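You operate a simulated robot arm through the tools that you are given. There is no shell and no other tool. Be economical: measure what you need, move in short steps, check, and stop when the job is done.

You run a simulated robot arm. Do the job below in one go: nothing can be reset, and whatever is moved stays where it is left.

## Task
Snap the yellow cap onto the pilot lamp in the socket, test it and put it in the blue tray.
Fine: set the knob to the volts printed on the lamp and let the green bar fill; knob at OFF, then the eject button; the cap stays on.

The check looks at the end state, three seconds after you hand in, the way a careful person would. Anything else that was tipped, shoved, dropped, spilled or broken makes it a failure. A push-on lid holds only when it is set on centred and level and pressed home; a screw cap is set on level and turned clockwise until tight.

## Robot
A 7-joint arm with a two-finger parallel gripper, fixed in place. Base frame: the origin is at the foot of the arm, x ahead of it, y to its left, z up; the work surface is at about z = 0. Readings come in mm, degrees, newtons and seconds.
With the tool pointing down near the work surface it reaches from about 220 to 580 mm from the base axis. Its first joint turns from -66.0 to 66.0 degrees. Payload 2.5 kg.
Tool frame: the origin (TCP) lies between the finger pads and is the grasp point; the fingertips stand 23 mm ahead of it; z points along the fingers, y is the line along which they close. Largest opening 94 mm; finger width 38, thickness 10; the body of the gripper, 54 by 96 mm, starts 39 mm behind the TCP.
Orientation is told as [roll, pitch, yaw] about the base's x, y, z axes, in that order, counted from this pose: with the fingers straight down and closing along the base's y, the tool's x points along the base's -x, its y along +y and its z along -z.

## Interface
- The arm moves only by the tool nudge_tool. Its arguments are lists of equal length, an entry for each row: "gripper": the gripper command, from -1 (fully open) to 1 (shut), values between in proportion; "slide": the shift along the base's x, y, z in m, a list of three; "rot": the turn, a rotation vector about the base's x, y, z in degrees, a list of three. In form: {"gripper": [gripper, ...], "slide": [[tx, ty, tz], ...], "rot": [[ax, ay, az], ...]}. A call has 1 to 20 rows; each row shifts and turns the commanded pose from where the row before left it. Rows are played at 5 a second. More than 50 mm and 8.6 degrees between two rows, or a gripper value outside its range, and nothing of the call is played. A pose out of reach is approached as far as the arm can. The call stops where the force on the tool passes 40 N (or 10 N more than at its start, if that is more) or the arm is blocked; 0.2 s more then pass. Each finger travels about 108 mm/s and halts on what it meets, pressing with about 29 N; the grip force reading is that of the motor and also rises with nothing between the fingers. The clock runs only during rows and for 0.2 s after the last one: add rows that do not move to give the fingers time. The reply holds the time, the measured pose of the TCP, the force on the tool along the base axes, the opening and the grip force, in the units named above and with some noise, with the torque about the TCP (base axes, N m) and any sound that the robot's microphone picked up, and new pictures: "views" is both (left out), scene, wrist or none.
- Cameras (640 x 400 px; columns grow to the right, rows downward): "scene" is fixed at [84.8, -407, 535.1]; the picture's right is [0.99, -0.12, 0.00], its down [-0.09, -0.73, -0.67] and it looks along [0.08, 0.67, -0.74] (base axes); focal length 214 px, centre (320, 200). "wrist" rides on the gripper at [86, 16, -75] in the tool frame; the picture's right is [-0.18, 0.98, 0.00], its down [-0.58, -0.11, -0.81] and it looks along [-0.79, -0.15, 0.59] (tool axes); focal length 243 px, centre (320, 200). There is no depth. A picture from a camera that has moved, and an enlarged one, comes with that camera's place and axes in the base frame and with its lens. The place of the scene camera against the robot may be out by one fixed shift of up to 18 mm in any direction.
- close_up(camera, box): a new picture of the part [left, top, right, bottom] of that camera's present view, enlarged. No time passes.
- finish_job(): hands the job in; it is judged then, once.

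Go step by step. Nothing tells you positions but the pictures and the camera data: compare them with the known pose of the tool, close in by small moves and look again before you grip or let go. The budget is 120 turns and 200 pictures, counting those below and the enlarged ones. Unless the task says otherwise, let go and move clear before handing in, and close with one line.

The tools are called by a JSON object that holds its "method" and its "body". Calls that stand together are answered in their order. nudge_tool: Moves the arm, as the interface text tells. Its arguments: {"type":"object","properties":{"gripper":{"type":"array","items":{"type":"number"}},"slide":{"type":"array","items":{"type":"array","items":{"type":"number"}}},"rot":{"type":"array","items":{"type":"array","items":{"type":"number"}}},"views":{"type":"string","enum":["both","scene","wrist","none"]}},"required":["gripper","slide","rot"]} The other tools are called the same way: close_up (camera, box) takes an enlarged picture of a part of a camera's view; finish_job () hands the job in.

At the start:

```text
time: 0.0
position: [325.1, 148.3, 356.6]
orientation: [0.0, 0.0, 0.0]
ft_force: [-0.1, -0.1, 0.5]
torque: [0.0, 0.0, -0.02]
gripper_width: 93.7
grip_force: 0.0
```

scene: 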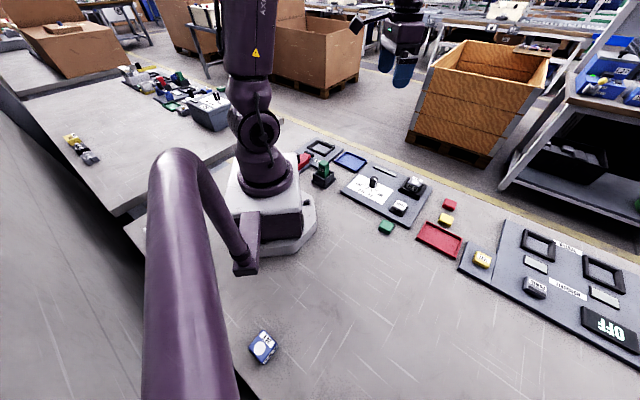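
wrist: 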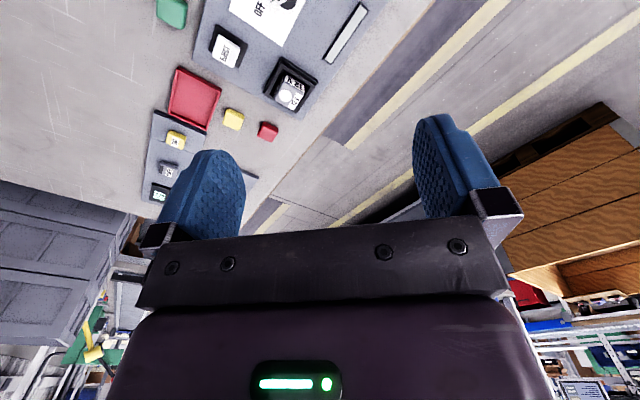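

I see a test panel with a knob, a lamp in a socket, coloured caps, and trays. I'll take enlarged views to identify them.

{"method": "close_up", "body": {"camera": "scene", "box": [290, 130, 470, 260]}}

{"method": "close_up", "body": {"camera": "scene", "box": [450, 200, 640, 370]}}

{"method": "close_up", "body": {"camera": "wrist", "box": [140, 0, 380, 200]}}

```text
3.08 times, centred on (380, 195) of scene
camera zoom: at [84.8, -407.0, 535.1], right [0.99, -0.12, 0.0], down [-0.09, -0.73, -0.67], along [0.08, 0.67, -0.74], focal length 660 px, centre (135, 215)
```

zoom: 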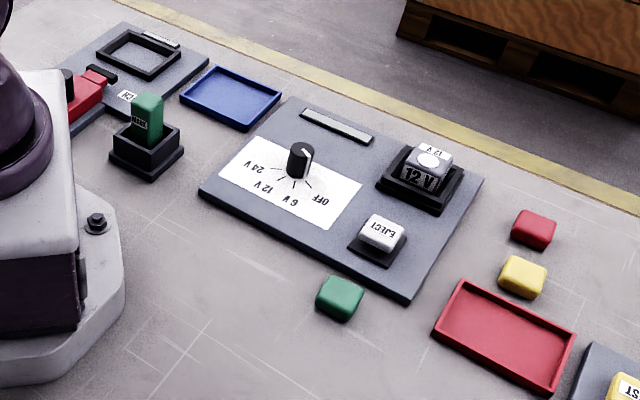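

```text
2.35 times, centred on (545, 285) of scene
camera zoom: at [84.8, -407.0, 535.1], right [0.99, -0.12, 0.0], down [-0.09, -0.73, -0.67], along [0.08, 0.67, -0.74], focal length 505 px, centre (-209, 0)
```

zoom: 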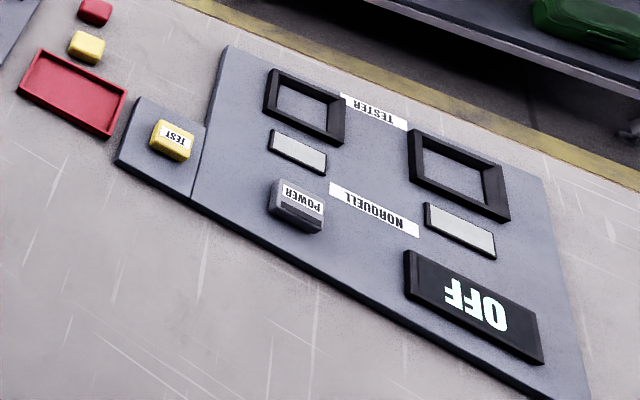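

```text
2.00 times, centred on (260, 100) of wrist
camera zoom: at [238.5, 165.0, 430.8], right [0.18, 0.98, 0.0], down [0.58, -0.11, 0.81], along [0.79, -0.15, -0.59], focal length 485 px, centre (440, 400)
```

zoom: 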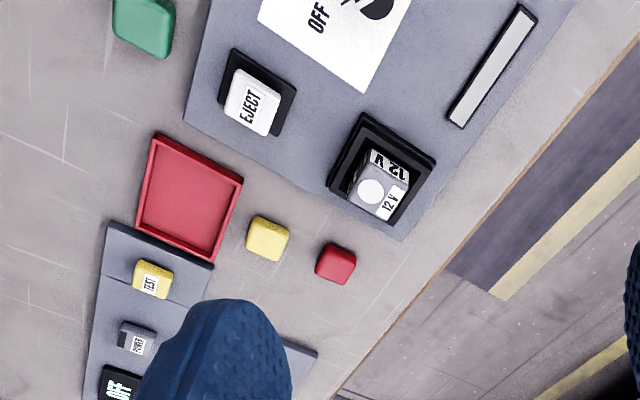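

The lamp in the socket reads 12 V. The yellow cap is near (497,-60), the lamp near (447,80), the knob near (320,118), eject near (377,8) and the blue tray near (274,262). I'll move above the yellow cap to look.

{"method": "nudge_tool", "body": {"gripper": [-1, -1, -1, -1, -1, -1, -1, -1], "slide": [[0.0215, -0.026, -0.0257], [0.0215, -0.026, -0.0257], [0.0215, -0.026, -0.0257], [0.0215, -0.026, -0.0257], [0.0215, -0.026, -0.0257], [0.0215, -0.026, -0.0257], [0.0215, -0.026, -0.0257], [0.0215, -0.026, -0.0257]], "rot": [[0, 0, 0], [0, 0, 0], [0, 0, 0], [0, 0, 0], [0, 0, 0], [0, 0, 0], [0, 0, 0], [0, 0, 0]]}}

```text
time: 1.8
position: [499.3, -61.0, 148.9]
orientation: [0.0, -0.1, 0.0]
ft_force: [0.4, 0.5, -0.6]
torque: [0.0, -0.03, 0.0]
gripper_width: 94.0
grip_force: 0.1
camera wrist: at [413.6, -43.9, 223.2], right [0.18, 0.98, 0.0], down [0.58, -0.11, 0.81], along [0.79, -0.15, -0.59], focal length 243 px, centre (320, 200)
```

scene: 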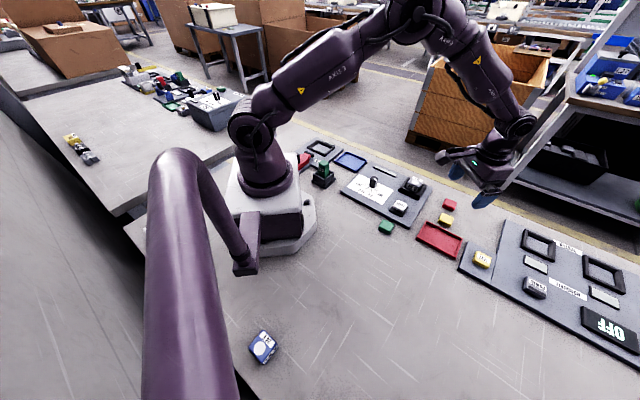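
wrist: 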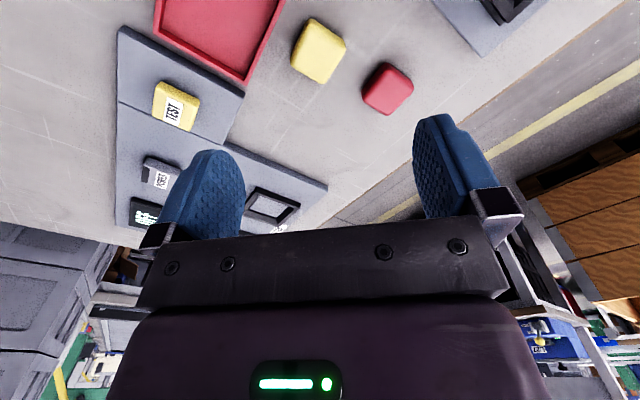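

{"method": "close_up", "body": {"camera": "wrist", "box": [250, 0, 430, 120]}}

```text
3.33 times, centred on (340, 60) of wrist
camera zoom: at [413.6, -43.9, 223.2], right [0.18, 0.98, 0.0], down [0.58, -0.11, 0.81], along [0.79, -0.15, -0.59], focal length 809 px, centre (253, 667)
```

zoom: 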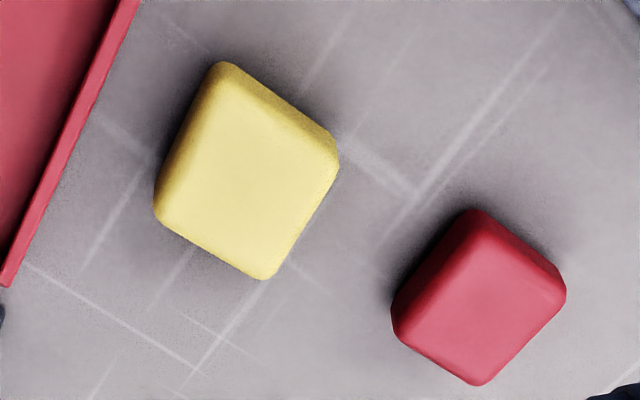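

The yellow cap is about 32 mm square, turned by about 47°, near (497,-61). Before gripping I'll look at the lamp from above with the tool yawed 45°.

{"method": "nudge_tool", "body": {"gripper": [-1, -1, -1, -1, -1, -1], "slide": [[-0.009, 0.0235, 0], [-0.009, 0.0235, 0], [-0.009, 0.0235, 0], [-0.009, 0.0235, 0], [-0.009, 0.0235, 0], [-0.009, 0.0235, 0]], "rot": [[0, 0, 7.5], [0, 0, 7.5], [0, 0, 7.5], [0, 0, 7.5], [0, 0, 7.5], [0, 0, 7.5]], "views": "wrist"}}

{"method": "close_up", "body": {"camera": "wrist", "box": [250, 0, 430, 120]}}

```text
time: 3.2
position: [444.3, 81.8, 152.3]
orientation: [0.0, 0.0, 45.1]
ft_force: [-0.1, 0.3, 0.1]
torque: [0.0, 0.01, 0.0]
gripper_width: 93.8
grip_force: 0.1
camera wrist: at [371.6, 32.6, 226.6], right [-0.57, 0.82, 0.0], down [0.49, 0.34, 0.81], along [0.66, 0.46, -0.59], focal length 243 px, centre (320, 200)
```

wrist: 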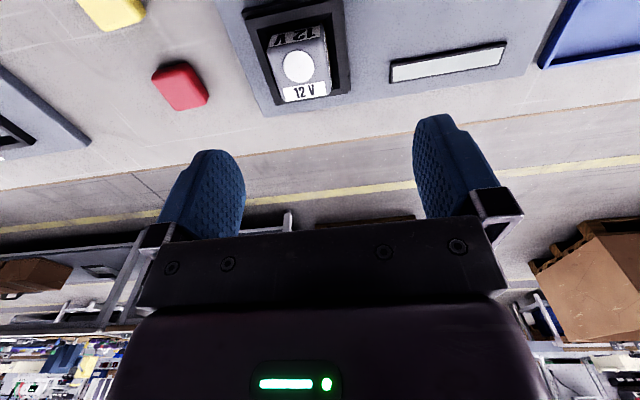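

```text
3.33 times, centred on (340, 60) of wrist
camera zoom: at [371.6, 32.6, 226.6], right [-0.57, 0.82, 0.0], down [0.49, 0.34, 0.81], along [0.66, 0.46, -0.59], focal length 809 px, centre (253, 667)
```

zoom: 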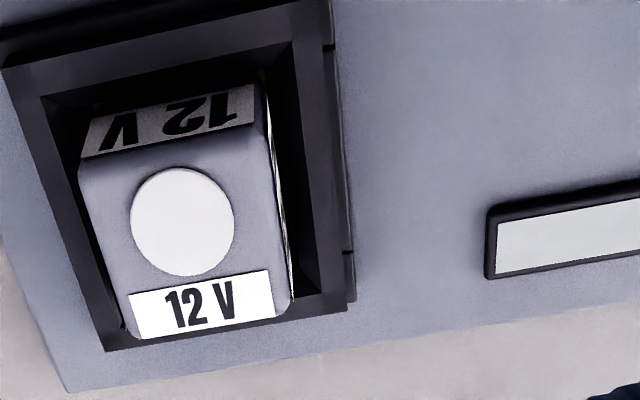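

The lamp reads 12 V, with its top near (449,70,~48). I'll back off and lower to judge its shape and height from the side.

{"method": "nudge_tool", "body": {"gripper": [-1, -1], "slide": [[-0.02, -0.02, -0.025], [-0.02, -0.02, -0.025]], "rot": [[0, 0, 0], [0, 0, 0]], "views": "wrist"}}

{"method": "close_up", "body": {"camera": "wrist", "box": [220, 80, 430, 220]}}

```text
time: 3.8
position: [404.4, 43.1, 102.9]
orientation: [0.0, -0.1, 45.1]
ft_force: [-0.9, 0.0, 0.0]
torque: [0.03, 0.03, -0.02]
gripper_width: 93.8
grip_force: 0.1
camera wrist: at [331.6, -7.4, 176.5], right [-0.57, 0.82, 0.0], down [0.49, 0.33, 0.81], along [0.67, 0.46, -0.59], focal length 243 px, centre (320, 200)
```

wrist: 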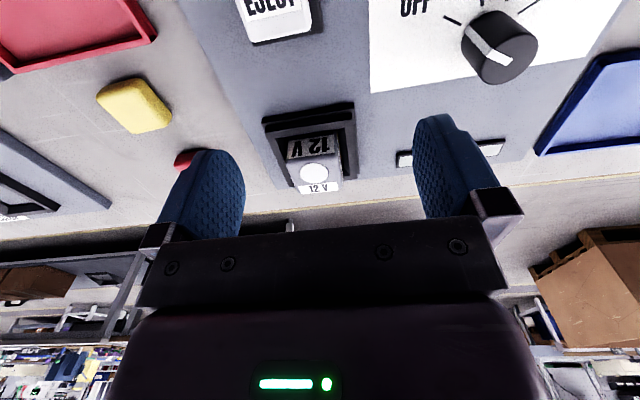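

```text
2.86 times, centred on (325, 150) of wrist
camera zoom: at [331.6, -7.4, 176.5], right [-0.57, 0.82, 0.0], down [0.49, 0.33, 0.81], along [0.67, 0.46, -0.59], focal length 693 px, centre (306, 343)
```

zoom: 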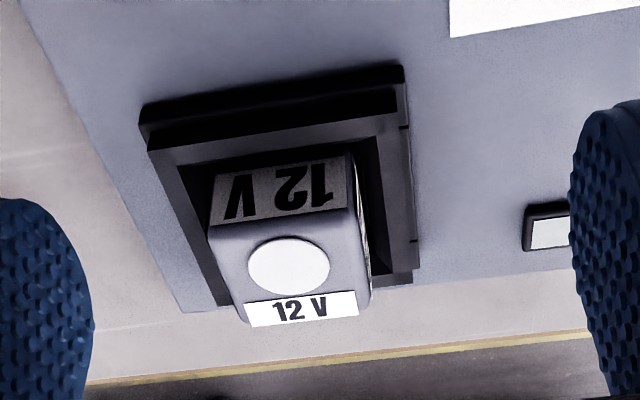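

{"method": "close_up", "body": {"camera": "wrist", "box": [60, 50, 210, 150]}}

{"method": "close_up", "body": {"camera": "scene", "box": [290, 130, 380, 190]}}

{"method": "close_up", "body": {"camera": "scene", "box": [240, 320, 300, 370]}}

```text
4.00 times, centred on (135, 100) of wrist
camera zoom: at [331.6, -7.4, 176.5], right [-0.57, 0.82, 0.0], down [0.49, 0.33, 0.81], along [0.67, 0.46, -0.59], focal length 970 px, centre (1060, 600)
```

zoom: 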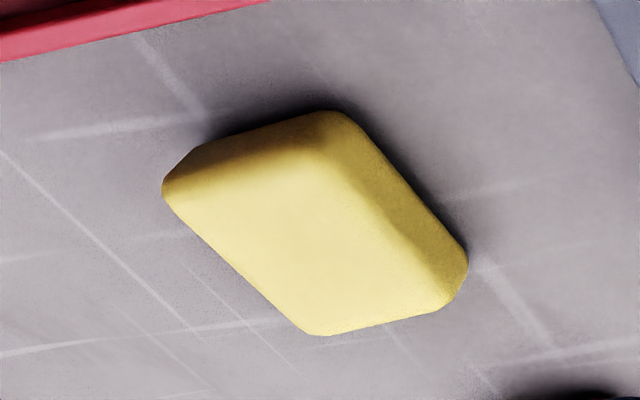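

```text
6.67 times, centred on (335, 160) of scene
camera zoom: at [84.8, -407.0, 535.1], right [0.99, -0.12, 0.0], down [-0.09, -0.73, -0.67], along [0.08, 0.67, -0.74], focal length 1430 px, centre (220, 467)
```

zoom: 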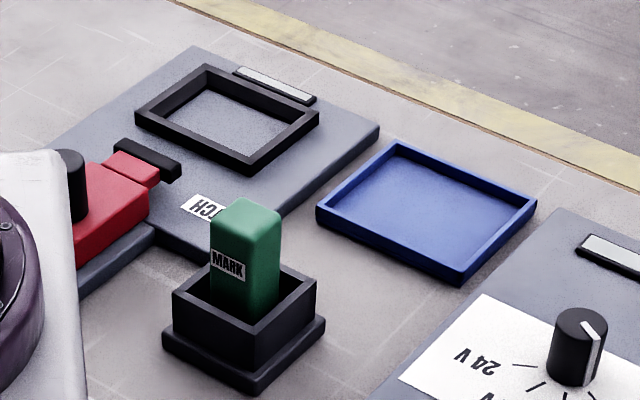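

```text
8.00 times, centred on (270, 345) of scene
camera zoom: at [84.8, -407.0, 535.1], right [0.99, -0.12, 0.0], down [-0.09, -0.73, -0.67], along [0.08, 0.67, -0.74], focal length 1716 px, centre (720, -960)
```

zoom: 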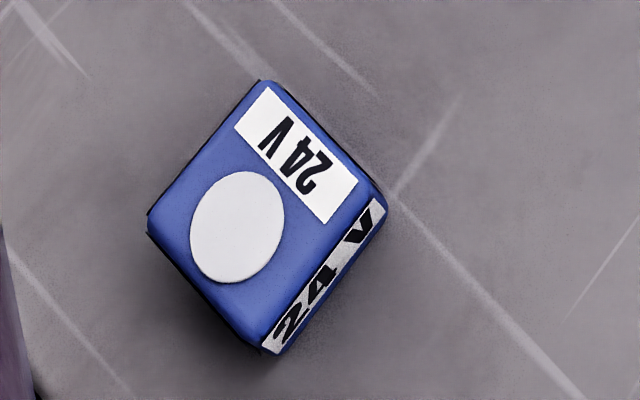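

The lamp top is at about z=53. I'll go over the yellow cap with the same yaw and the same relative height to compare size and angle.

{"method": "nudge_tool", "body": {"gripper": [-1, -1, -1], "slide": [[0.031, -0.0347, 0.004], [0.031, -0.0347, 0.004], [0.031, -0.0347, 0.004]], "rot": [[0, 0, 0], [0, 0, 0], [0, 0, 0]], "views": "none"}}

{"method": "close_up", "body": {"camera": "wrist", "box": [250, 0, 430, 120]}}

```text
time: 4.6
position: [496.5, -62.4, 114.1]
orientation: [0.0, 0.0, 45.1]
ft_force: [0.5, -0.4, -0.2]
torque: [0.03, 0.02, -0.02]
gripper_width: 94.0
grip_force: 0.0
```

```text
3.33 times, centred on (340, 60) of wrist
camera zoom: at [423.9, -111.9, 189.2], right [-0.57, 0.82, 0.0], down [0.49, 0.33, 0.81], along [0.66, 0.46, -0.59], focal length 809 px, centre (253, 667)
```

zoom: 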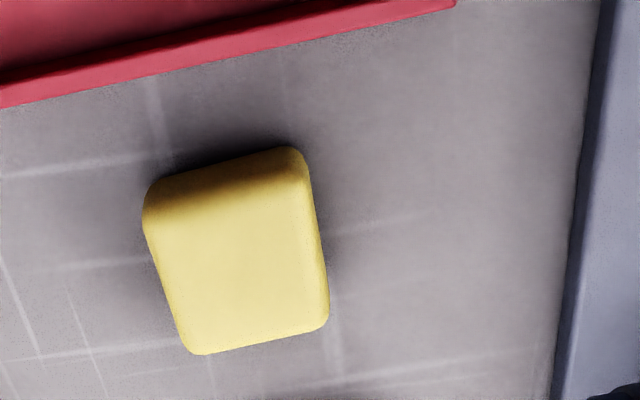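

The cap is turned about 47° and the lamp about 45°. I'll centre over the cap, yaw 2° more and descend part way.

{"method": "nudge_tool", "body": {"gripper": [-0.3, -0.3, -0.3], "slide": [[0.003, 0.0014, -0.02], [0, 0, -0.034], [0, 0, 0]], "rot": [[0, 0, 2], [0, 0, 0], [0, 0, 0]], "views": "wrist"}}

{"method": "close_up", "body": {"camera": "wrist", "box": [230, 60, 410, 180]}}

```text
time: 5.4
position: [499.1, -60.8, 59.8]
orientation: [0.0, 0.0, 47.0]
ft_force: [0.4, -0.8, 0.8]
torque: [-0.05, 0.01, -0.01]
gripper_width: 61.2
grip_force: 0.1
camera wrist: at [428.1, -112.4, 133.7], right [-0.59, 0.8, 0.0], down [0.48, 0.35, 0.81], along [0.65, 0.48, -0.59], focal length 243 px, centre (320, 200)
```

wrist: 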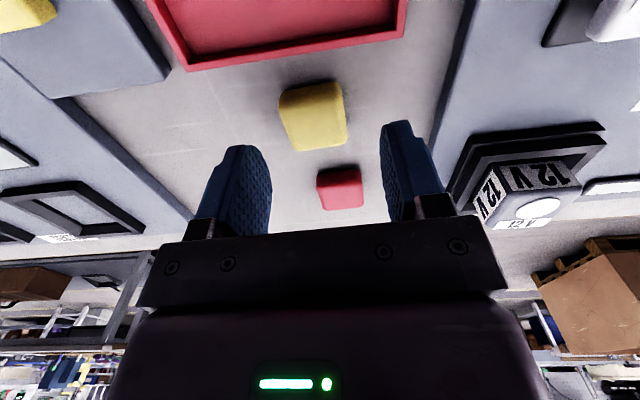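

```text
3.33 times, centred on (320, 120) of wrist
camera zoom: at [428.1, -112.4, 133.7], right [-0.59, 0.8, 0.0], down [0.48, 0.35, 0.81], along [0.65, 0.48, -0.59], focal length 809 px, centre (320, 467)
```

zoom: 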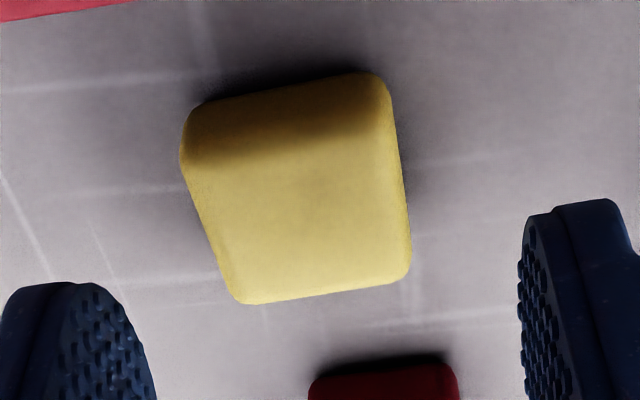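

The cap is aligned and centred between the fingers. I'll go down and close.

{"method": "nudge_tool", "body": {"gripper": [-0.3, -0.3, -0.1, 0.2, 1, 1, 1], "slide": [[0, 0, -0.018], [0, -0.0005, -0.0145], [0, 0, 0], [0, 0, 0], [0, 0, 0], [0, 0, 0], [0, 0, 0]], "rot": [[0, 0, 0], [0, 0, 0], [0, 0, 0], [0, 0, 0], [0, 0, 0], [0, 0, 0], [0, 0, 0]], "views": "wrist"}}

{"method": "close_up", "body": {"camera": "wrist", "box": [230, 100, 410, 220]}}

```text
time: 7.0
position: [498.7, -59.8, 28.5]
orientation: [0.0, 0.1, 47.0]
ft_force: [-0.2, -0.4, -0.8]
torque: [-0.02, -0.03, 0.02]
gripper_width: 34.3
grip_force: 29.0
camera wrist: at [427.3, -113.1, 102.9], right [-0.59, 0.8, 0.0], down [0.48, 0.35, 0.81], along [0.65, 0.48, -0.59], focal length 243 px, centre (320, 200)
```

wrist: 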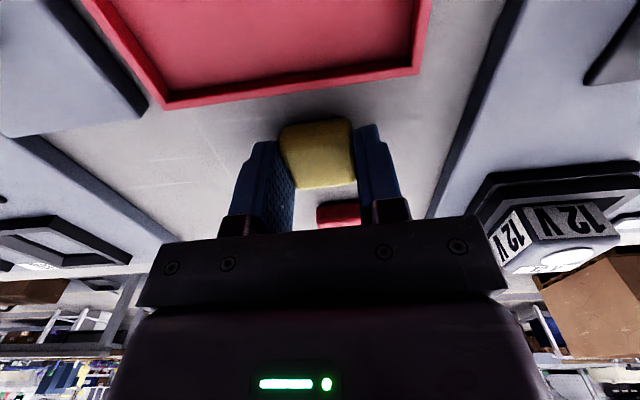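

```text
3.33 times, centred on (320, 160) of wrist
camera zoom: at [427.3, -113.1, 102.9], right [-0.59, 0.8, 0.0], down [0.48, 0.35, 0.81], along [0.65, 0.48, -0.59], focal length 809 px, centre (320, 333)
```

zoom: 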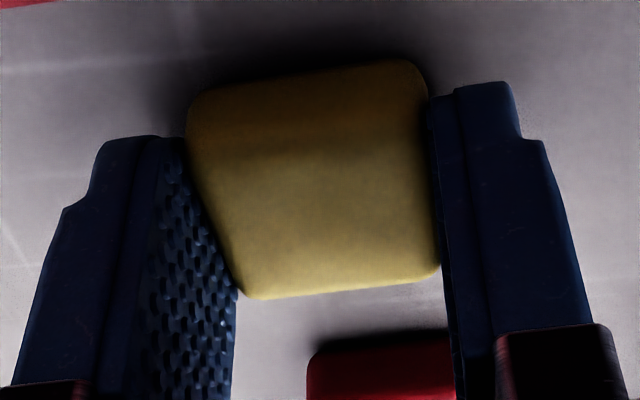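

I have the cap gripped, 34 mm wide. I'll lift it and tilt it towards the scene camera to see its underside.

{"method": "nudge_tool", "body": {"gripper": [1, 1, 1, 1, 1, 1, 1, 1, 1, 1, 1, 1, 1, 1, 1, 1], "slide": [[0, 0, 0.02], [0, 0, 0.04], [0, 0, 0.045], [0, 0, 0.045], [-0.02, 0.02, 0.04], [-0.02, 0.02, 0.04], [-0.02, 0.02, 0.02], [-0.02, 0.02, 0.02], [-0.02, 0.02, 0], [0, 0, 0], [0, 0, 0], [0, 0, 0], [0, 0, 0], [0, 0, 0], [0, 0, 0], [0, 0, 0]], "rot": [[0, 0, 0], [0, 0, 0], [0, 0, 0], [0, 0, 0], [0, 0, 0], [0, 0, 0], [-8, 0, 0], [-8, 0, 0], [-8, 0, 0], [-8, 0, 0], [-8, 0, 0], [-8, 0, 0], [-8, 0, 0], [-8, 0, 0], [0, 0, 0], [0, 0, 0]], "views": "scene"}}

```text
time: 10.4
position: [399.1, 37.8, 297.2]
orientation: [-54.5, 41.1, 25.2]
ft_force: [-0.1, -0.6, -0.2]
torque: [-0.01, 0.02, -0.03]
gripper_width: 34.2
grip_force: 29.2
```

scene: 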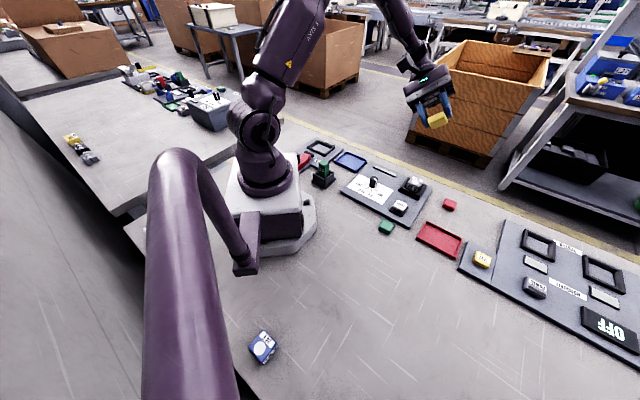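

{"method": "close_up", "body": {"camera": "scene", "box": [410, 95, 470, 140]}}

```text
8.89 times, centred on (440, 118) of scene
camera zoom: at [84.8, -407.0, 535.1], right [0.99, -0.12, 0.0], down [-0.09, -0.73, -0.67], along [0.08, 0.67, -0.74], focal length 1906 px, centre (-747, 933)
```

zoom: 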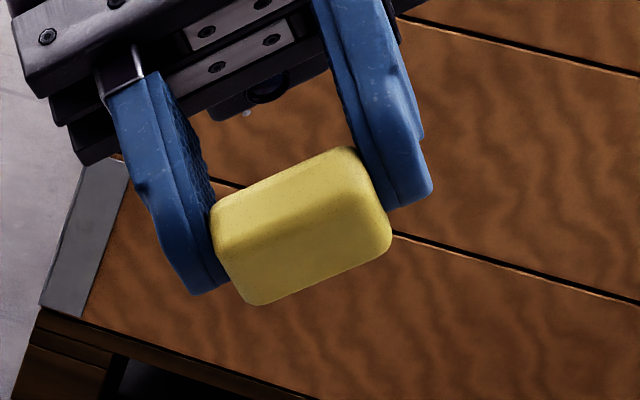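

{"method": "nudge_tool", "body": {"gripper": [1, 1, 1, 1], "slide": [[0, 0, 0], [0, 0, 0], [0, 0, 0], [0, 0, 0]], "rot": [[-8, 0, 0], [-8, 0, 0], [-8, 0, 0], [-8, 0, 0]], "views": "none"}}

{"method": "close_up", "body": {"camera": "scene", "box": [410, 95, 470, 140]}}

```text
time: 11.4
position: [399.0, 39.3, 297.1]
orientation: [-98.9, 46.5, -6.5]
ft_force: [0.1, 0.1, -0.4]
torque: [-0.02, -0.01, 0.0]
gripper_width: 34.3
grip_force: 29.6
```

```text
8.89 times, centred on (440, 118) of scene
camera zoom: at [84.8, -407.0, 535.1], right [0.99, -0.12, 0.0], down [-0.09, -0.73, -0.67], along [0.08, 0.67, -0.74], focal length 1906 px, centre (-747, 933)
```

zoom: 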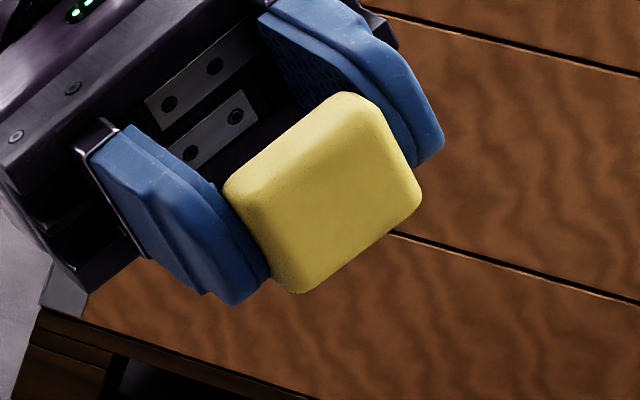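

The underside is flat: the cap is a rounded block about 34 mm square that sits on the lamp top. I'll tilt back level and move above the lamp.

{"method": "nudge_tool", "body": {"gripper": [1, 1, 1, 1, 1, 1, 1, 1, 1, 1, 1, 1, 1, 1, 1, 1, 1, 1], "slide": [[0, 0, 0], [0, 0, 0], [0, 0, 0], [0, 0, 0], [0, 0, 0], [0, 0, 0], [0, 0, 0], [0, 0, 0], [0, 0, 0], [0, 0, 0], [0, 0, 0], [0, 0, 0], [0.024, 0.016, -0.03], [0.023, 0.016, -0.03], [0, 0, -0.04], [0, 0, -0.04], [0, 0, -0.04], [0, 0, 0]], "rot": [[8, 0, 0], [8, 0, 0], [8, 0, 0], [8, 0, 0], [8, 0, 0], [8, 0, 0], [8, 0, 0], [8, 0, 0], [8, 0, 0], [8, 0, 0], [8, 0, 0], [8, 0, 0], [0, 0, -2], [0, 0, 0], [0, 0, 0], [0, 0, 0], [0, 0, 0], [0, 0, 0]], "views": "wrist"}}

{"method": "close_up", "body": {"camera": "wrist", "box": [230, 80, 410, 200]}}

```text
time: 15.2
position: [445.8, 70.9, 115.0]
orientation: [0.0, -0.1, 45.0]
ft_force: [0.3, -0.2, -0.9]
torque: [0.02, -0.03, 0.03]
gripper_width: 34.4
grip_force: 29.1
camera wrist: at [372.6, 20.8, 190.0], right [-0.57, 0.82, 0.0], down [0.49, 0.33, 0.81], along [0.67, 0.46, -0.59], focal length 243 px, centre (320, 200)
```

wrist: 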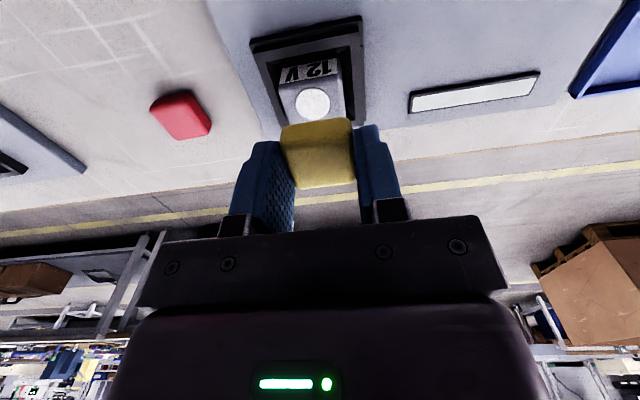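

```text
3.33 times, centred on (320, 140) of wrist
camera zoom: at [372.6, 20.8, 190.0], right [-0.57, 0.82, 0.0], down [0.49, 0.33, 0.81], along [0.67, 0.46, -0.59], focal length 809 px, centre (320, 400)
```

zoom: 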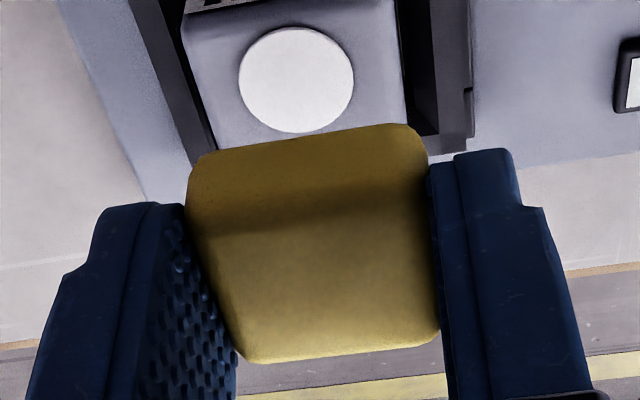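

The cap is held level and centred in the fingers. The lamp is about 2.5 mm off to tool -y, so I'll correct that and lower to hover just above it.

{"method": "nudge_tool", "body": {"gripper": [1, 1, 1], "slide": [[0.0018, -0.0018, -0.013], [0, 0, -0.012], [0, 0, 0]], "rot": [[0, 0, 0], [0, 0, 0], [0, 0, 0]], "views": "none"}}

{"method": "close_up", "body": {"camera": "wrist", "box": [230, 80, 410, 200]}}

{"method": "close_up", "body": {"camera": "scene", "box": [375, 155, 450, 205]}}

```text
time: 16.0
position: [448.3, 68.9, 90.3]
orientation: [0.0, 0.0, 45.0]
ft_force: [0.1, 0.4, 0.5]
torque: [0.04, -0.01, -0.03]
gripper_width: 34.6
grip_force: 29.2
```

```text
3.33 times, centred on (320, 140) of wrist
camera zoom: at [375.5, 19.0, 165.0], right [-0.56, 0.83, 0.0], down [0.49, 0.33, 0.81], along [0.67, 0.46, -0.59], focal length 809 px, centre (320, 400)
```

zoom: 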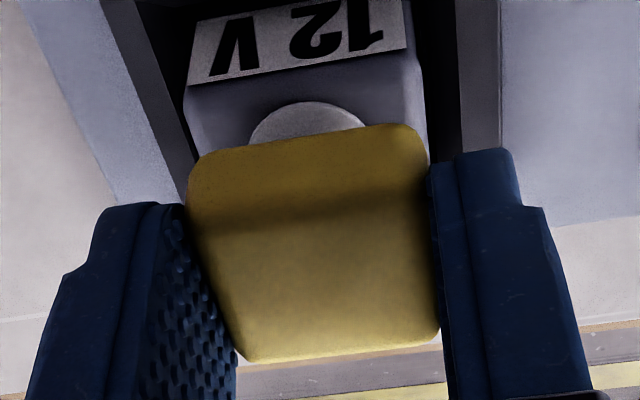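

```text
8.00 times, centred on (412, 180) of scene
camera zoom: at [84.8, -407.0, 535.1], right [0.99, -0.12, 0.0], down [-0.09, -0.73, -0.67], along [0.08, 0.67, -0.74], focal length 1716 px, centre (-420, 360)
```

zoom: 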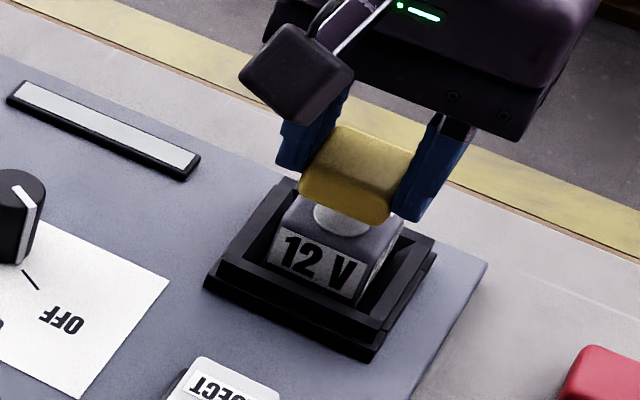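

{"method": "close_up", "body": {"camera": "scene", "box": [402, 165, 432, 195]}}

{"method": "close_up", "body": {"camera": "wrist", "box": [270, 75, 370, 145]}}

```text
13.33 times, centred on (417, 180) of scene
camera zoom: at [84.8, -407.0, 535.1], right [0.99, -0.12, 0.0], down [-0.09, -0.73, -0.67], along [0.08, 0.67, -0.74], focal length 2860 px, centre (-973, 467)
```

zoom: 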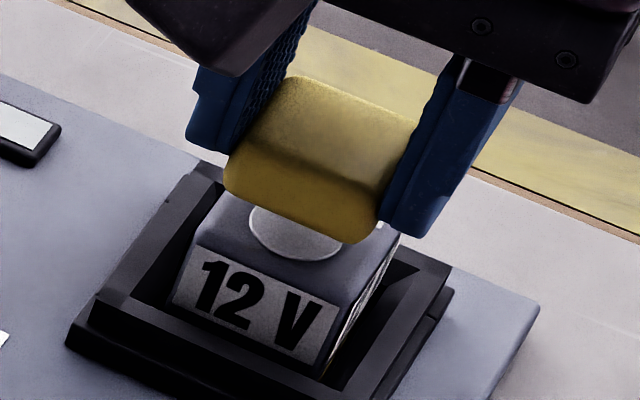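

```text
5.71 times, centred on (320, 110) of wrist
camera zoom: at [375.5, 19.0, 165.0], right [-0.56, 0.83, 0.0], down [0.49, 0.33, 0.81], along [0.67, 0.46, -0.59], focal length 1386 px, centre (320, 714)
```

zoom: 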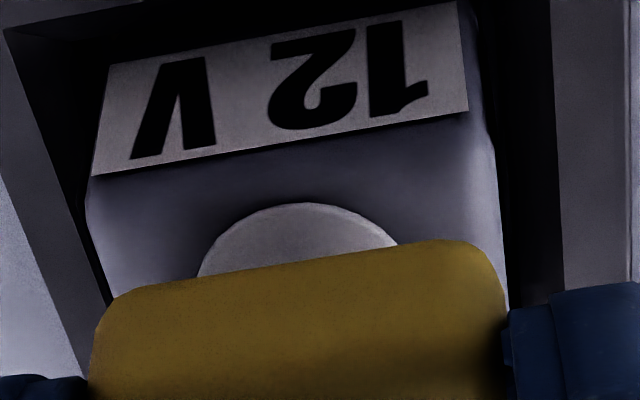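

The cap looks nearly centred sideways. I'll lower in small steps to light contact, which gives the lamp's true height and lets me compare edges in one plane.

{"method": "nudge_tool", "body": {"gripper": [1, 1, 1, 1, 1, 1, 1], "slide": [[0, 0, -0.001], [0, 0, -0.001], [0, 0, -0.001], [0, 0, -0.001], [0, 0, -0.001], [0, 0, -0.001], [0, 0, 0]], "rot": [[0, 0, 0], [0, 0, 0], [0, 0, 0], [0, 0, 0], [0, 0, 0], [0, 0, 0], [0, 0, 0]], "views": "none"}}

{"method": "close_up", "body": {"camera": "wrist", "box": [270, 75, 370, 145]}}

{"method": "close_up", "body": {"camera": "scene", "box": [402, 165, 432, 195]}}

```text
time: 17.6
position: [447.9, 68.9, 84.8]
orientation: [0.1, 0.0, 44.9]
ft_force: [0.4, -0.2, -0.4]
torque: [0.03, -0.02, -0.01]
gripper_width: 34.3
grip_force: 29.1
```

```text
5.71 times, centred on (320, 110) of wrist
camera zoom: at [375.2, 19.6, 159.5], right [-0.57, 0.82, 0.0], down [0.49, 0.33, 0.81], along [0.67, 0.46, -0.59], focal length 1386 px, centre (320, 714)
```

zoom: 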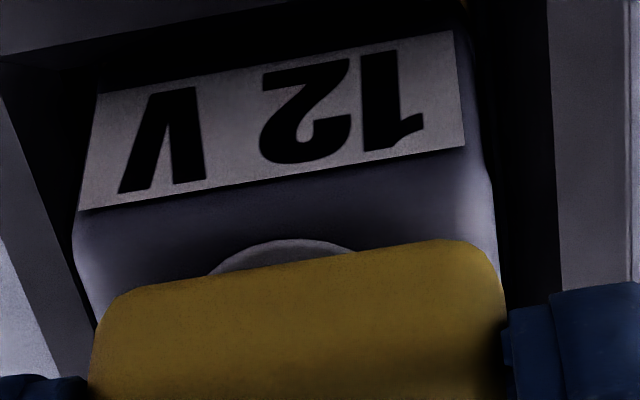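

```text
13.33 times, centred on (417, 180) of scene
camera zoom: at [84.8, -407.0, 535.1], right [0.99, -0.12, 0.0], down [-0.09, -0.73, -0.67], along [0.08, 0.67, -0.74], focal length 2860 px, centre (-973, 467)
```

zoom: 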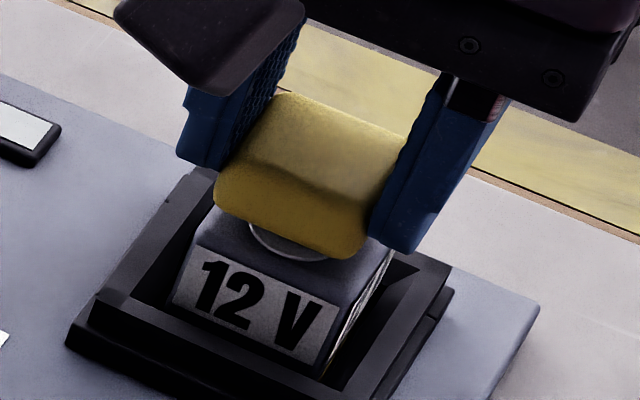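

No contact yet, so I'll continue down in 1 mm steps.

{"method": "nudge_tool", "body": {"gripper": [1, 1, 1, 1, 1, 1], "slide": [[0, 0, -0.001], [0, 0, -0.001], [0, 0, -0.001], [0, 0, -0.001], [0, 0, -0.001], [0, 0, 0]], "rot": [[0, 0, 0], [0, 0, 0], [0, 0, 0], [0, 0, 0], [0, 0, 0], [0, 0, 0]], "views": "none"}}

{"method": "close_up", "body": {"camera": "wrist", "box": [270, 75, 370, 145]}}

{"method": "close_up", "body": {"camera": "scene", "box": [402, 165, 432, 195]}}

```text
time: 19.0
position: [448.1, 68.6, 80.1]
orientation: [0.0, 0.0, 45.0]
ft_force: [0.0, -0.1, -1.0]
torque: [0.0, 0.01, 0.01]
gripper_width: 34.4
grip_force: 29.4
```

```text
5.71 times, centred on (320, 110) of wrist
camera zoom: at [375.1, 19.2, 154.4], right [-0.56, 0.83, 0.0], down [0.49, 0.33, 0.81], along [0.67, 0.46, -0.59], focal length 1386 px, centre (320, 714)
```

zoom: 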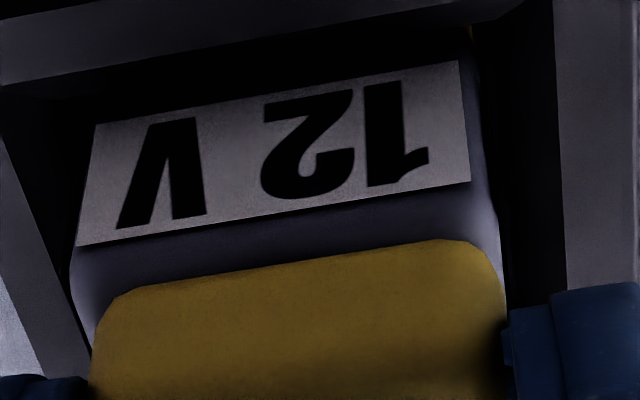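

```text
13.33 times, centred on (417, 180) of scene
camera zoom: at [84.8, -407.0, 535.1], right [0.99, -0.12, 0.0], down [-0.09, -0.73, -0.67], along [0.08, 0.67, -0.74], focal length 2860 px, centre (-973, 467)
```

zoom: 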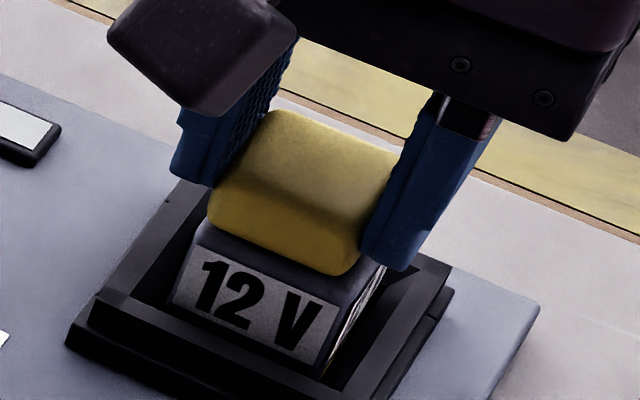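

Still free. I'll keep going in 1 mm steps until contact.

{"method": "nudge_tool", "body": {"gripper": [1, 1, 1, 1, 1, 1], "slide": [[0, 0, -0.001], [0, 0, -0.001], [0, 0, -0.001], [0, 0, -0.001], [0, 0, 0], [0, 0, 0]], "rot": [[0, 0, 0], [0, 0, 0], [0, 0, 0], [0, 0, 0], [0, 0, 0], [0, 0, 0]], "views": "none"}}

{"method": "close_up", "body": {"camera": "wrist", "box": [270, 75, 370, 145]}}

{"method": "close_up", "body": {"camera": "scene", "box": [402, 165, 432, 195]}}

```text
time: 20.4
position: [449.3, 68.7, 78.5]
orientation: [-0.1, -0.2, 44.9]
ft_force: [-1.0, 0.7, 19.1]
torque: [0.06, 0.0, 0.04]
gripper_width: 34.3
grip_force: 29.2
```

```text
5.71 times, centred on (320, 110) of wrist
camera zoom: at [375.8, 19.0, 151.3], right [-0.57, 0.82, 0.0], down [0.48, 0.33, 0.81], along [0.67, 0.46, -0.59], focal length 1386 px, centre (320, 714)
```

zoom: 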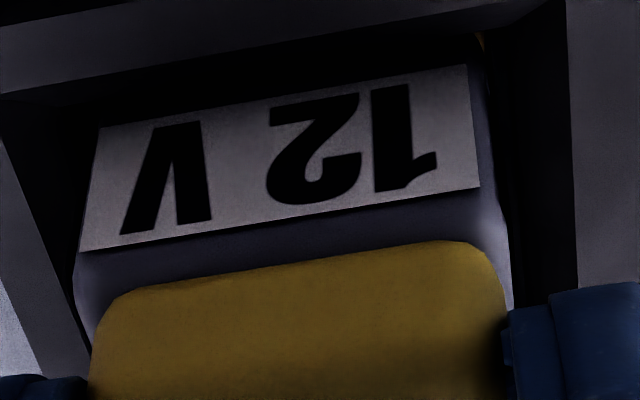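

```text
13.33 times, centred on (417, 180) of scene
camera zoom: at [84.7, -407.0, 535.1], right [0.99, -0.12, 0.0], down [-0.09, -0.73, -0.67], along [0.08, 0.67, -0.74], focal length 2860 px, centre (-973, 467)
```

zoom: 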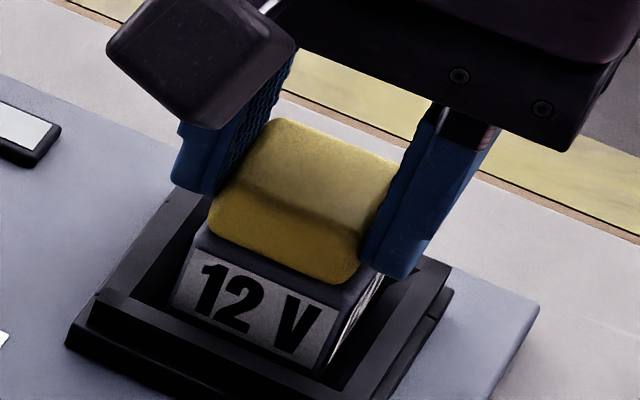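

Contact at TCP z≈78.5, so the lamp top is at about 50. I'll unload, release the cap resting on the lamp, and look from above to check centring.

{"method": "nudge_tool", "body": {"gripper": [1, 1, 0.1, 0, -0.2, -0.3, -0.3, -0.3, -0.3], "slide": [[0, 0, 0.002], [0, 0, 0], [0, 0, 0], [0, 0, 0], [0, 0, 0], [0, 0, 0.03], [-0.005, -0.005, 0.04], [-0.01, -0.01, 0], [0, 0, 0]], "rot": [[0, 0, 0], [0, 0, 0], [0, 0, 0], [0, 0, 0], [0, 0, 0], [0, 0, 0], [0, 0, 0], [0, 0, 0], [0, 0, 0]], "views": "wrist"}}

{"method": "close_up", "body": {"camera": "wrist", "box": [260, 20, 380, 100]}}

{"method": "close_up", "body": {"camera": "scene", "box": [402, 165, 432, 195]}}

```text
time: 22.4
position: [432.1, 55.3, 148.3]
orientation: [0.0, 0.1, 45.0]
ft_force: [-0.2, 0.3, 0.2]
torque: [0.01, 0.01, 0.0]
gripper_width: 61.3
grip_force: 0.0
camera wrist: at [358.4, 5.3, 223.1], right [-0.57, 0.82, 0.0], down [0.49, 0.33, 0.81], along [0.67, 0.46, -0.59], focal length 243 px, centre (320, 200)
```

wrist: 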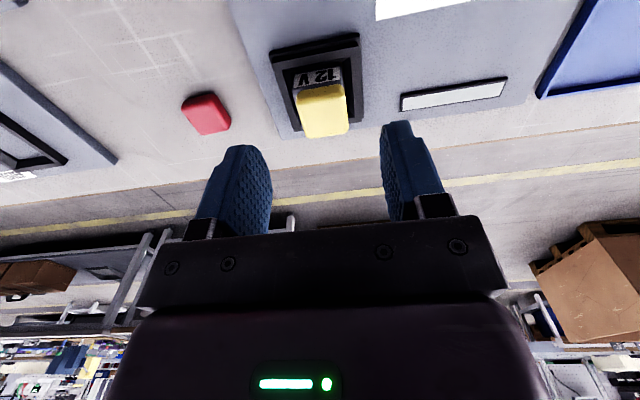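

```text
5.00 times, centred on (320, 60) of wrist
camera zoom: at [358.4, 5.3, 223.1], right [-0.57, 0.82, 0.0], down [0.49, 0.33, 0.81], along [0.67, 0.46, -0.59], focal length 1213 px, centre (320, 900)
```

zoom: 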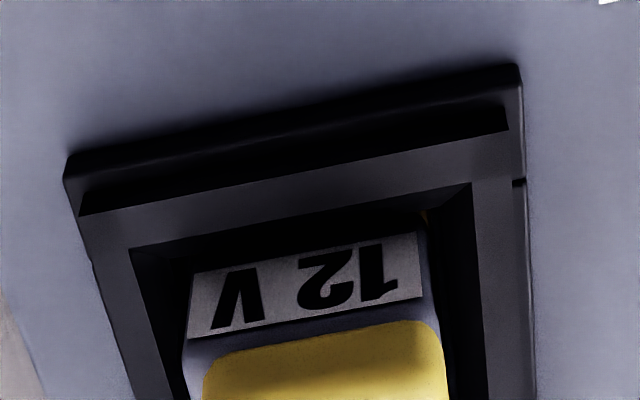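

```text
13.33 times, centred on (417, 180) of scene
camera zoom: at [84.8, -407.0, 535.1], right [0.99, -0.12, 0.0], down [-0.09, -0.73, -0.67], along [0.08, 0.67, -0.74], focal length 2860 px, centre (-973, 467)
```

zoom: 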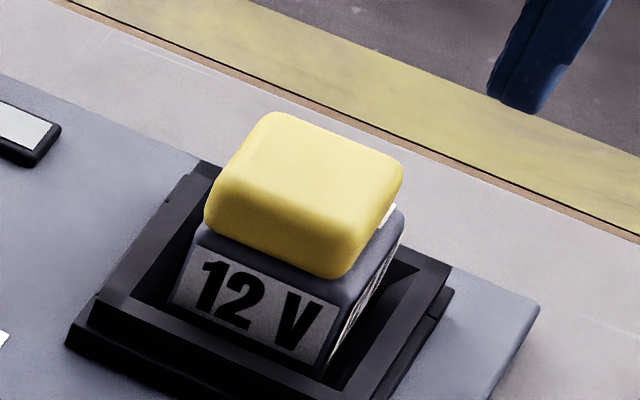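

The cap rests level on the lamp. I'll tilt the tool 32° to look straight down on it and check the centring.

{"method": "nudge_tool", "body": {"gripper": [-0.3, -0.3, -0.3, -0.3, -0.3], "slide": [[0.01, 0.01, 0.01], [0.01, 0.01, -0.01], [0.01, 0.01, -0.01], [0.01, 0.007, -0.008], [0, 0, 0]], "rot": [[-5.66, 5.66, 0], [-5.66, 5.66, 0], [-5.66, 5.66, 0], [-5.66, 5.66, 0], [0, 0, 0]], "views": "wrist"}}

{"method": "close_up", "body": {"camera": "wrist", "box": [250, 20, 400, 120]}}

```text
time: 23.6
position: [472.0, 90.9, 129.2]
orientation: [0.0, 32.2, 45.0]
ft_force: [0.5, -0.3, -0.6]
torque: [-0.02, 0.01, -0.02]
gripper_width: 61.0
grip_force: 0.1
camera wrist: at [436.9, 79.2, 237.9], right [-0.59, 0.8, -0.1], down [0.73, 0.57, 0.37], along [0.36, 0.15, -0.92], focal length 243 px, centre (320, 200)
```

wrist: 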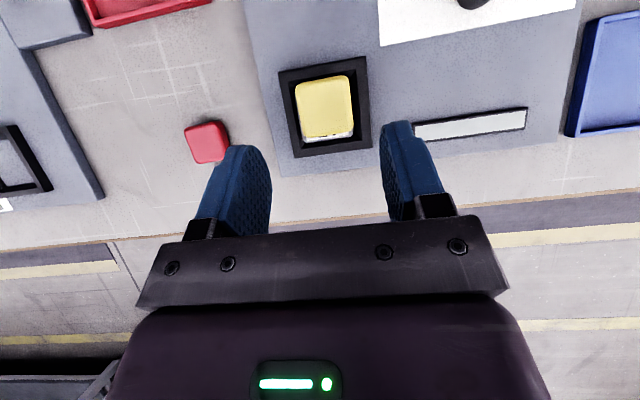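

```text
4.00 times, centred on (325, 70) of wrist
camera zoom: at [436.9, 79.2, 237.9], right [-0.59, 0.8, -0.1], down [0.73, 0.57, 0.37], along [0.36, 0.15, -0.92], focal length 970 px, centre (300, 720)
```

zoom: 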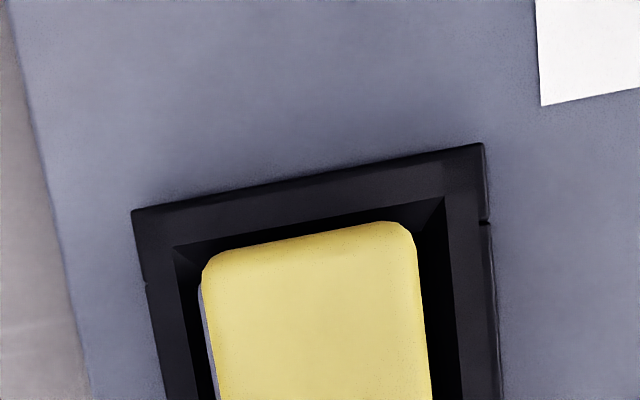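

{"method": "close_up", "body": {"camera": "wrist", "box": [265, 50, 385, 160]}}

```text
3.64 times, centred on (325, 105) of wrist
camera zoom: at [436.9, 79.2, 237.9], right [-0.59, 0.8, -0.1], down [0.73, 0.57, 0.37], along [0.36, 0.15, -0.92], focal length 882 px, centre (302, 546)
```

zoom: 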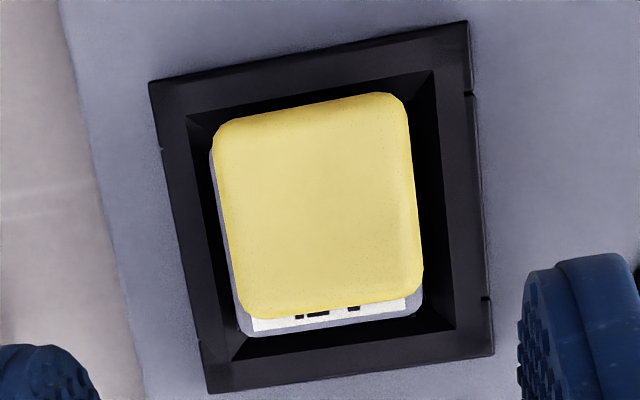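

From above, the far and left lamp rims protrude more than the right. I'll shift the view backwards to see the near rim too.

{"method": "nudge_tool", "body": {"gripper": [-1, -1, -1], "slide": [[-0.012, -0.023, 0], [-0.012, -0.023, 0], [0, 0, 0]], "rot": [[0, 0, 0], [0, 0, 0], [0, 0, 0]], "views": "none"}}

{"method": "close_up", "body": {"camera": "wrist", "box": [290, 90, 410, 200]}}

```text
time: 24.4
position: [448.7, 45.2, 129.8]
orientation: [0.0, 32.0, 45.0]
ft_force: [0.3, -0.2, -0.2]
torque: [0.02, 0.02, -0.02]
gripper_width: 93.9
grip_force: 0.0
```

```text
3.64 times, centred on (350, 145) of wrist
camera zoom: at [413.0, 33.7, 239.0], right [-0.59, 0.81, -0.1], down [0.73, 0.57, 0.38], along [0.36, 0.15, -0.92], focal length 882 px, centre (211, 400)
```

zoom: 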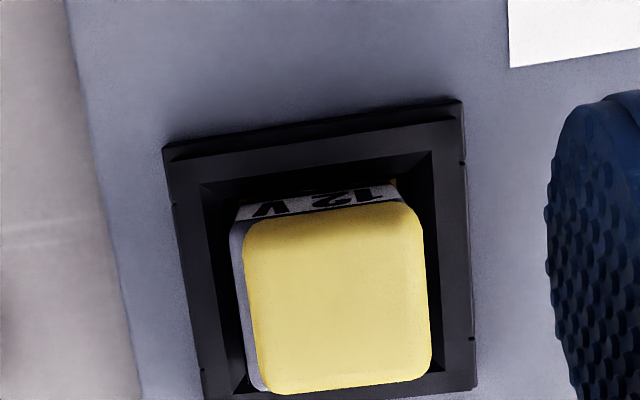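

The cap slid about 1.5 mm sideways on release. I'll level the tool, regrip it centred over the lamp and shift it about 1.3 mm forward.

{"method": "nudge_tool", "body": {"gripper": [-1, -1, -0.6, -0.3, -0.3, -0.3, -0.3], "slide": [[0, 0.006, 0], [0, 0.006, 0], [0, 0.006, 0], [0, 0.0051, 0], [0, 0, -0.025], [0, 0, -0.015], [0, 0, 0]], "rot": [[5.66, -5.66, 0], [5.66, -5.66, 0], [5.66, -5.66, 0], [5.66, -5.66, 0], [0, 0, 0], [0, 0, 0], [0, 0, 0]], "views": "wrist"}}

```text
time: 26.0
position: [449.3, 67.8, 90.2]
orientation: [0.0, 0.0, 45.0]
ft_force: [-0.1, 0.0, -0.3]
torque: [0.02, -0.01, 0.03]
gripper_width: 61.2
grip_force: 0.0
camera wrist: at [375.8, 18.8, 163.9], right [-0.57, 0.82, 0.0], down [0.49, 0.33, 0.81], along [0.67, 0.46, -0.59], focal length 243 px, centre (320, 200)
```

wrist: 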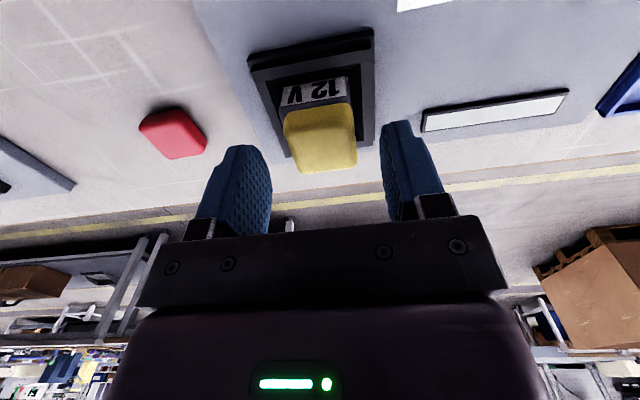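

{"method": "nudge_tool", "body": {"gripper": [-0.3, -0.1, 0.1, 0.2, 0.4, 1, 1, 1, 1], "slide": [[0, 0, -0.0105], [0, 0, 0], [0, 0, 0], [0, 0, 0], [0, 0, 0], [0, 0, 0], [0, 0, 0.0015], [0.0009, 0.0009, 0], [0, 0, 0]], "rot": [[0, 0, 0], [0, 0, 0], [0, 0, 0], [0, 0, 0], [0, 0, 0], [0, 0, 0], [0, 0, 0], [0, 0, 0], [0, 0, 0]], "views": "none"}}

{"method": "close_up", "body": {"camera": "wrist", "box": [260, 85, 380, 165]}}

{"method": "close_up", "body": {"camera": "scene", "box": [402, 165, 432, 195]}}

```text
time: 28.0
position: [450.3, 68.6, 80.3]
orientation: [0.0, 0.0, 45.0]
ft_force: [0.1, -0.7, -0.4]
torque: [-0.03, 0.03, 0.01]
gripper_width: 34.7
grip_force: 28.6
```

```text
5.00 times, centred on (320, 125) of wrist
camera zoom: at [377.1, 19.5, 154.9], right [-0.57, 0.82, 0.0], down [0.49, 0.33, 0.81], along [0.67, 0.46, -0.59], focal length 1213 px, centre (320, 575)
```

zoom: 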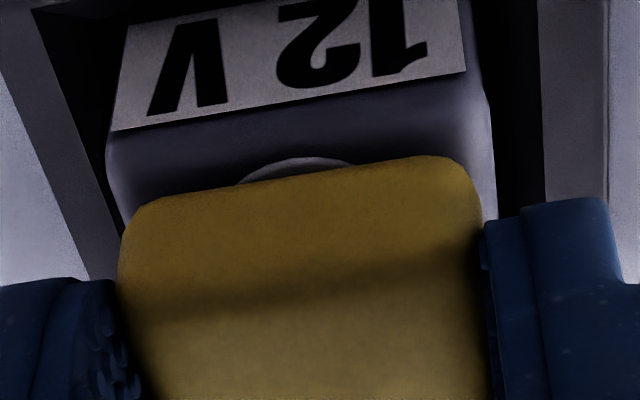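

```text
13.33 times, centred on (417, 180) of scene
camera zoom: at [84.8, -407.0, 535.1], right [0.99, -0.12, 0.0], down [-0.09, -0.73, -0.67], along [0.08, 0.67, -0.74], focal length 2860 px, centre (-973, 467)
```

zoom: 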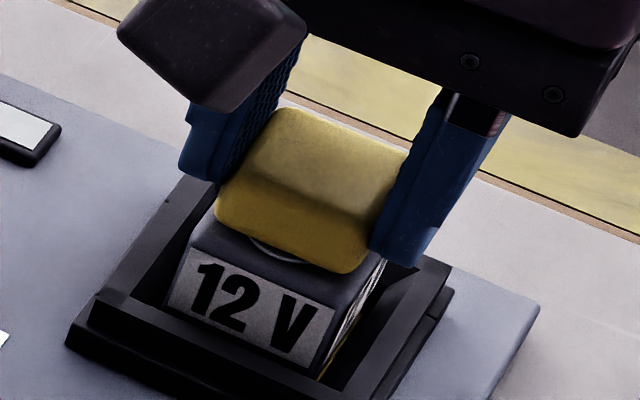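

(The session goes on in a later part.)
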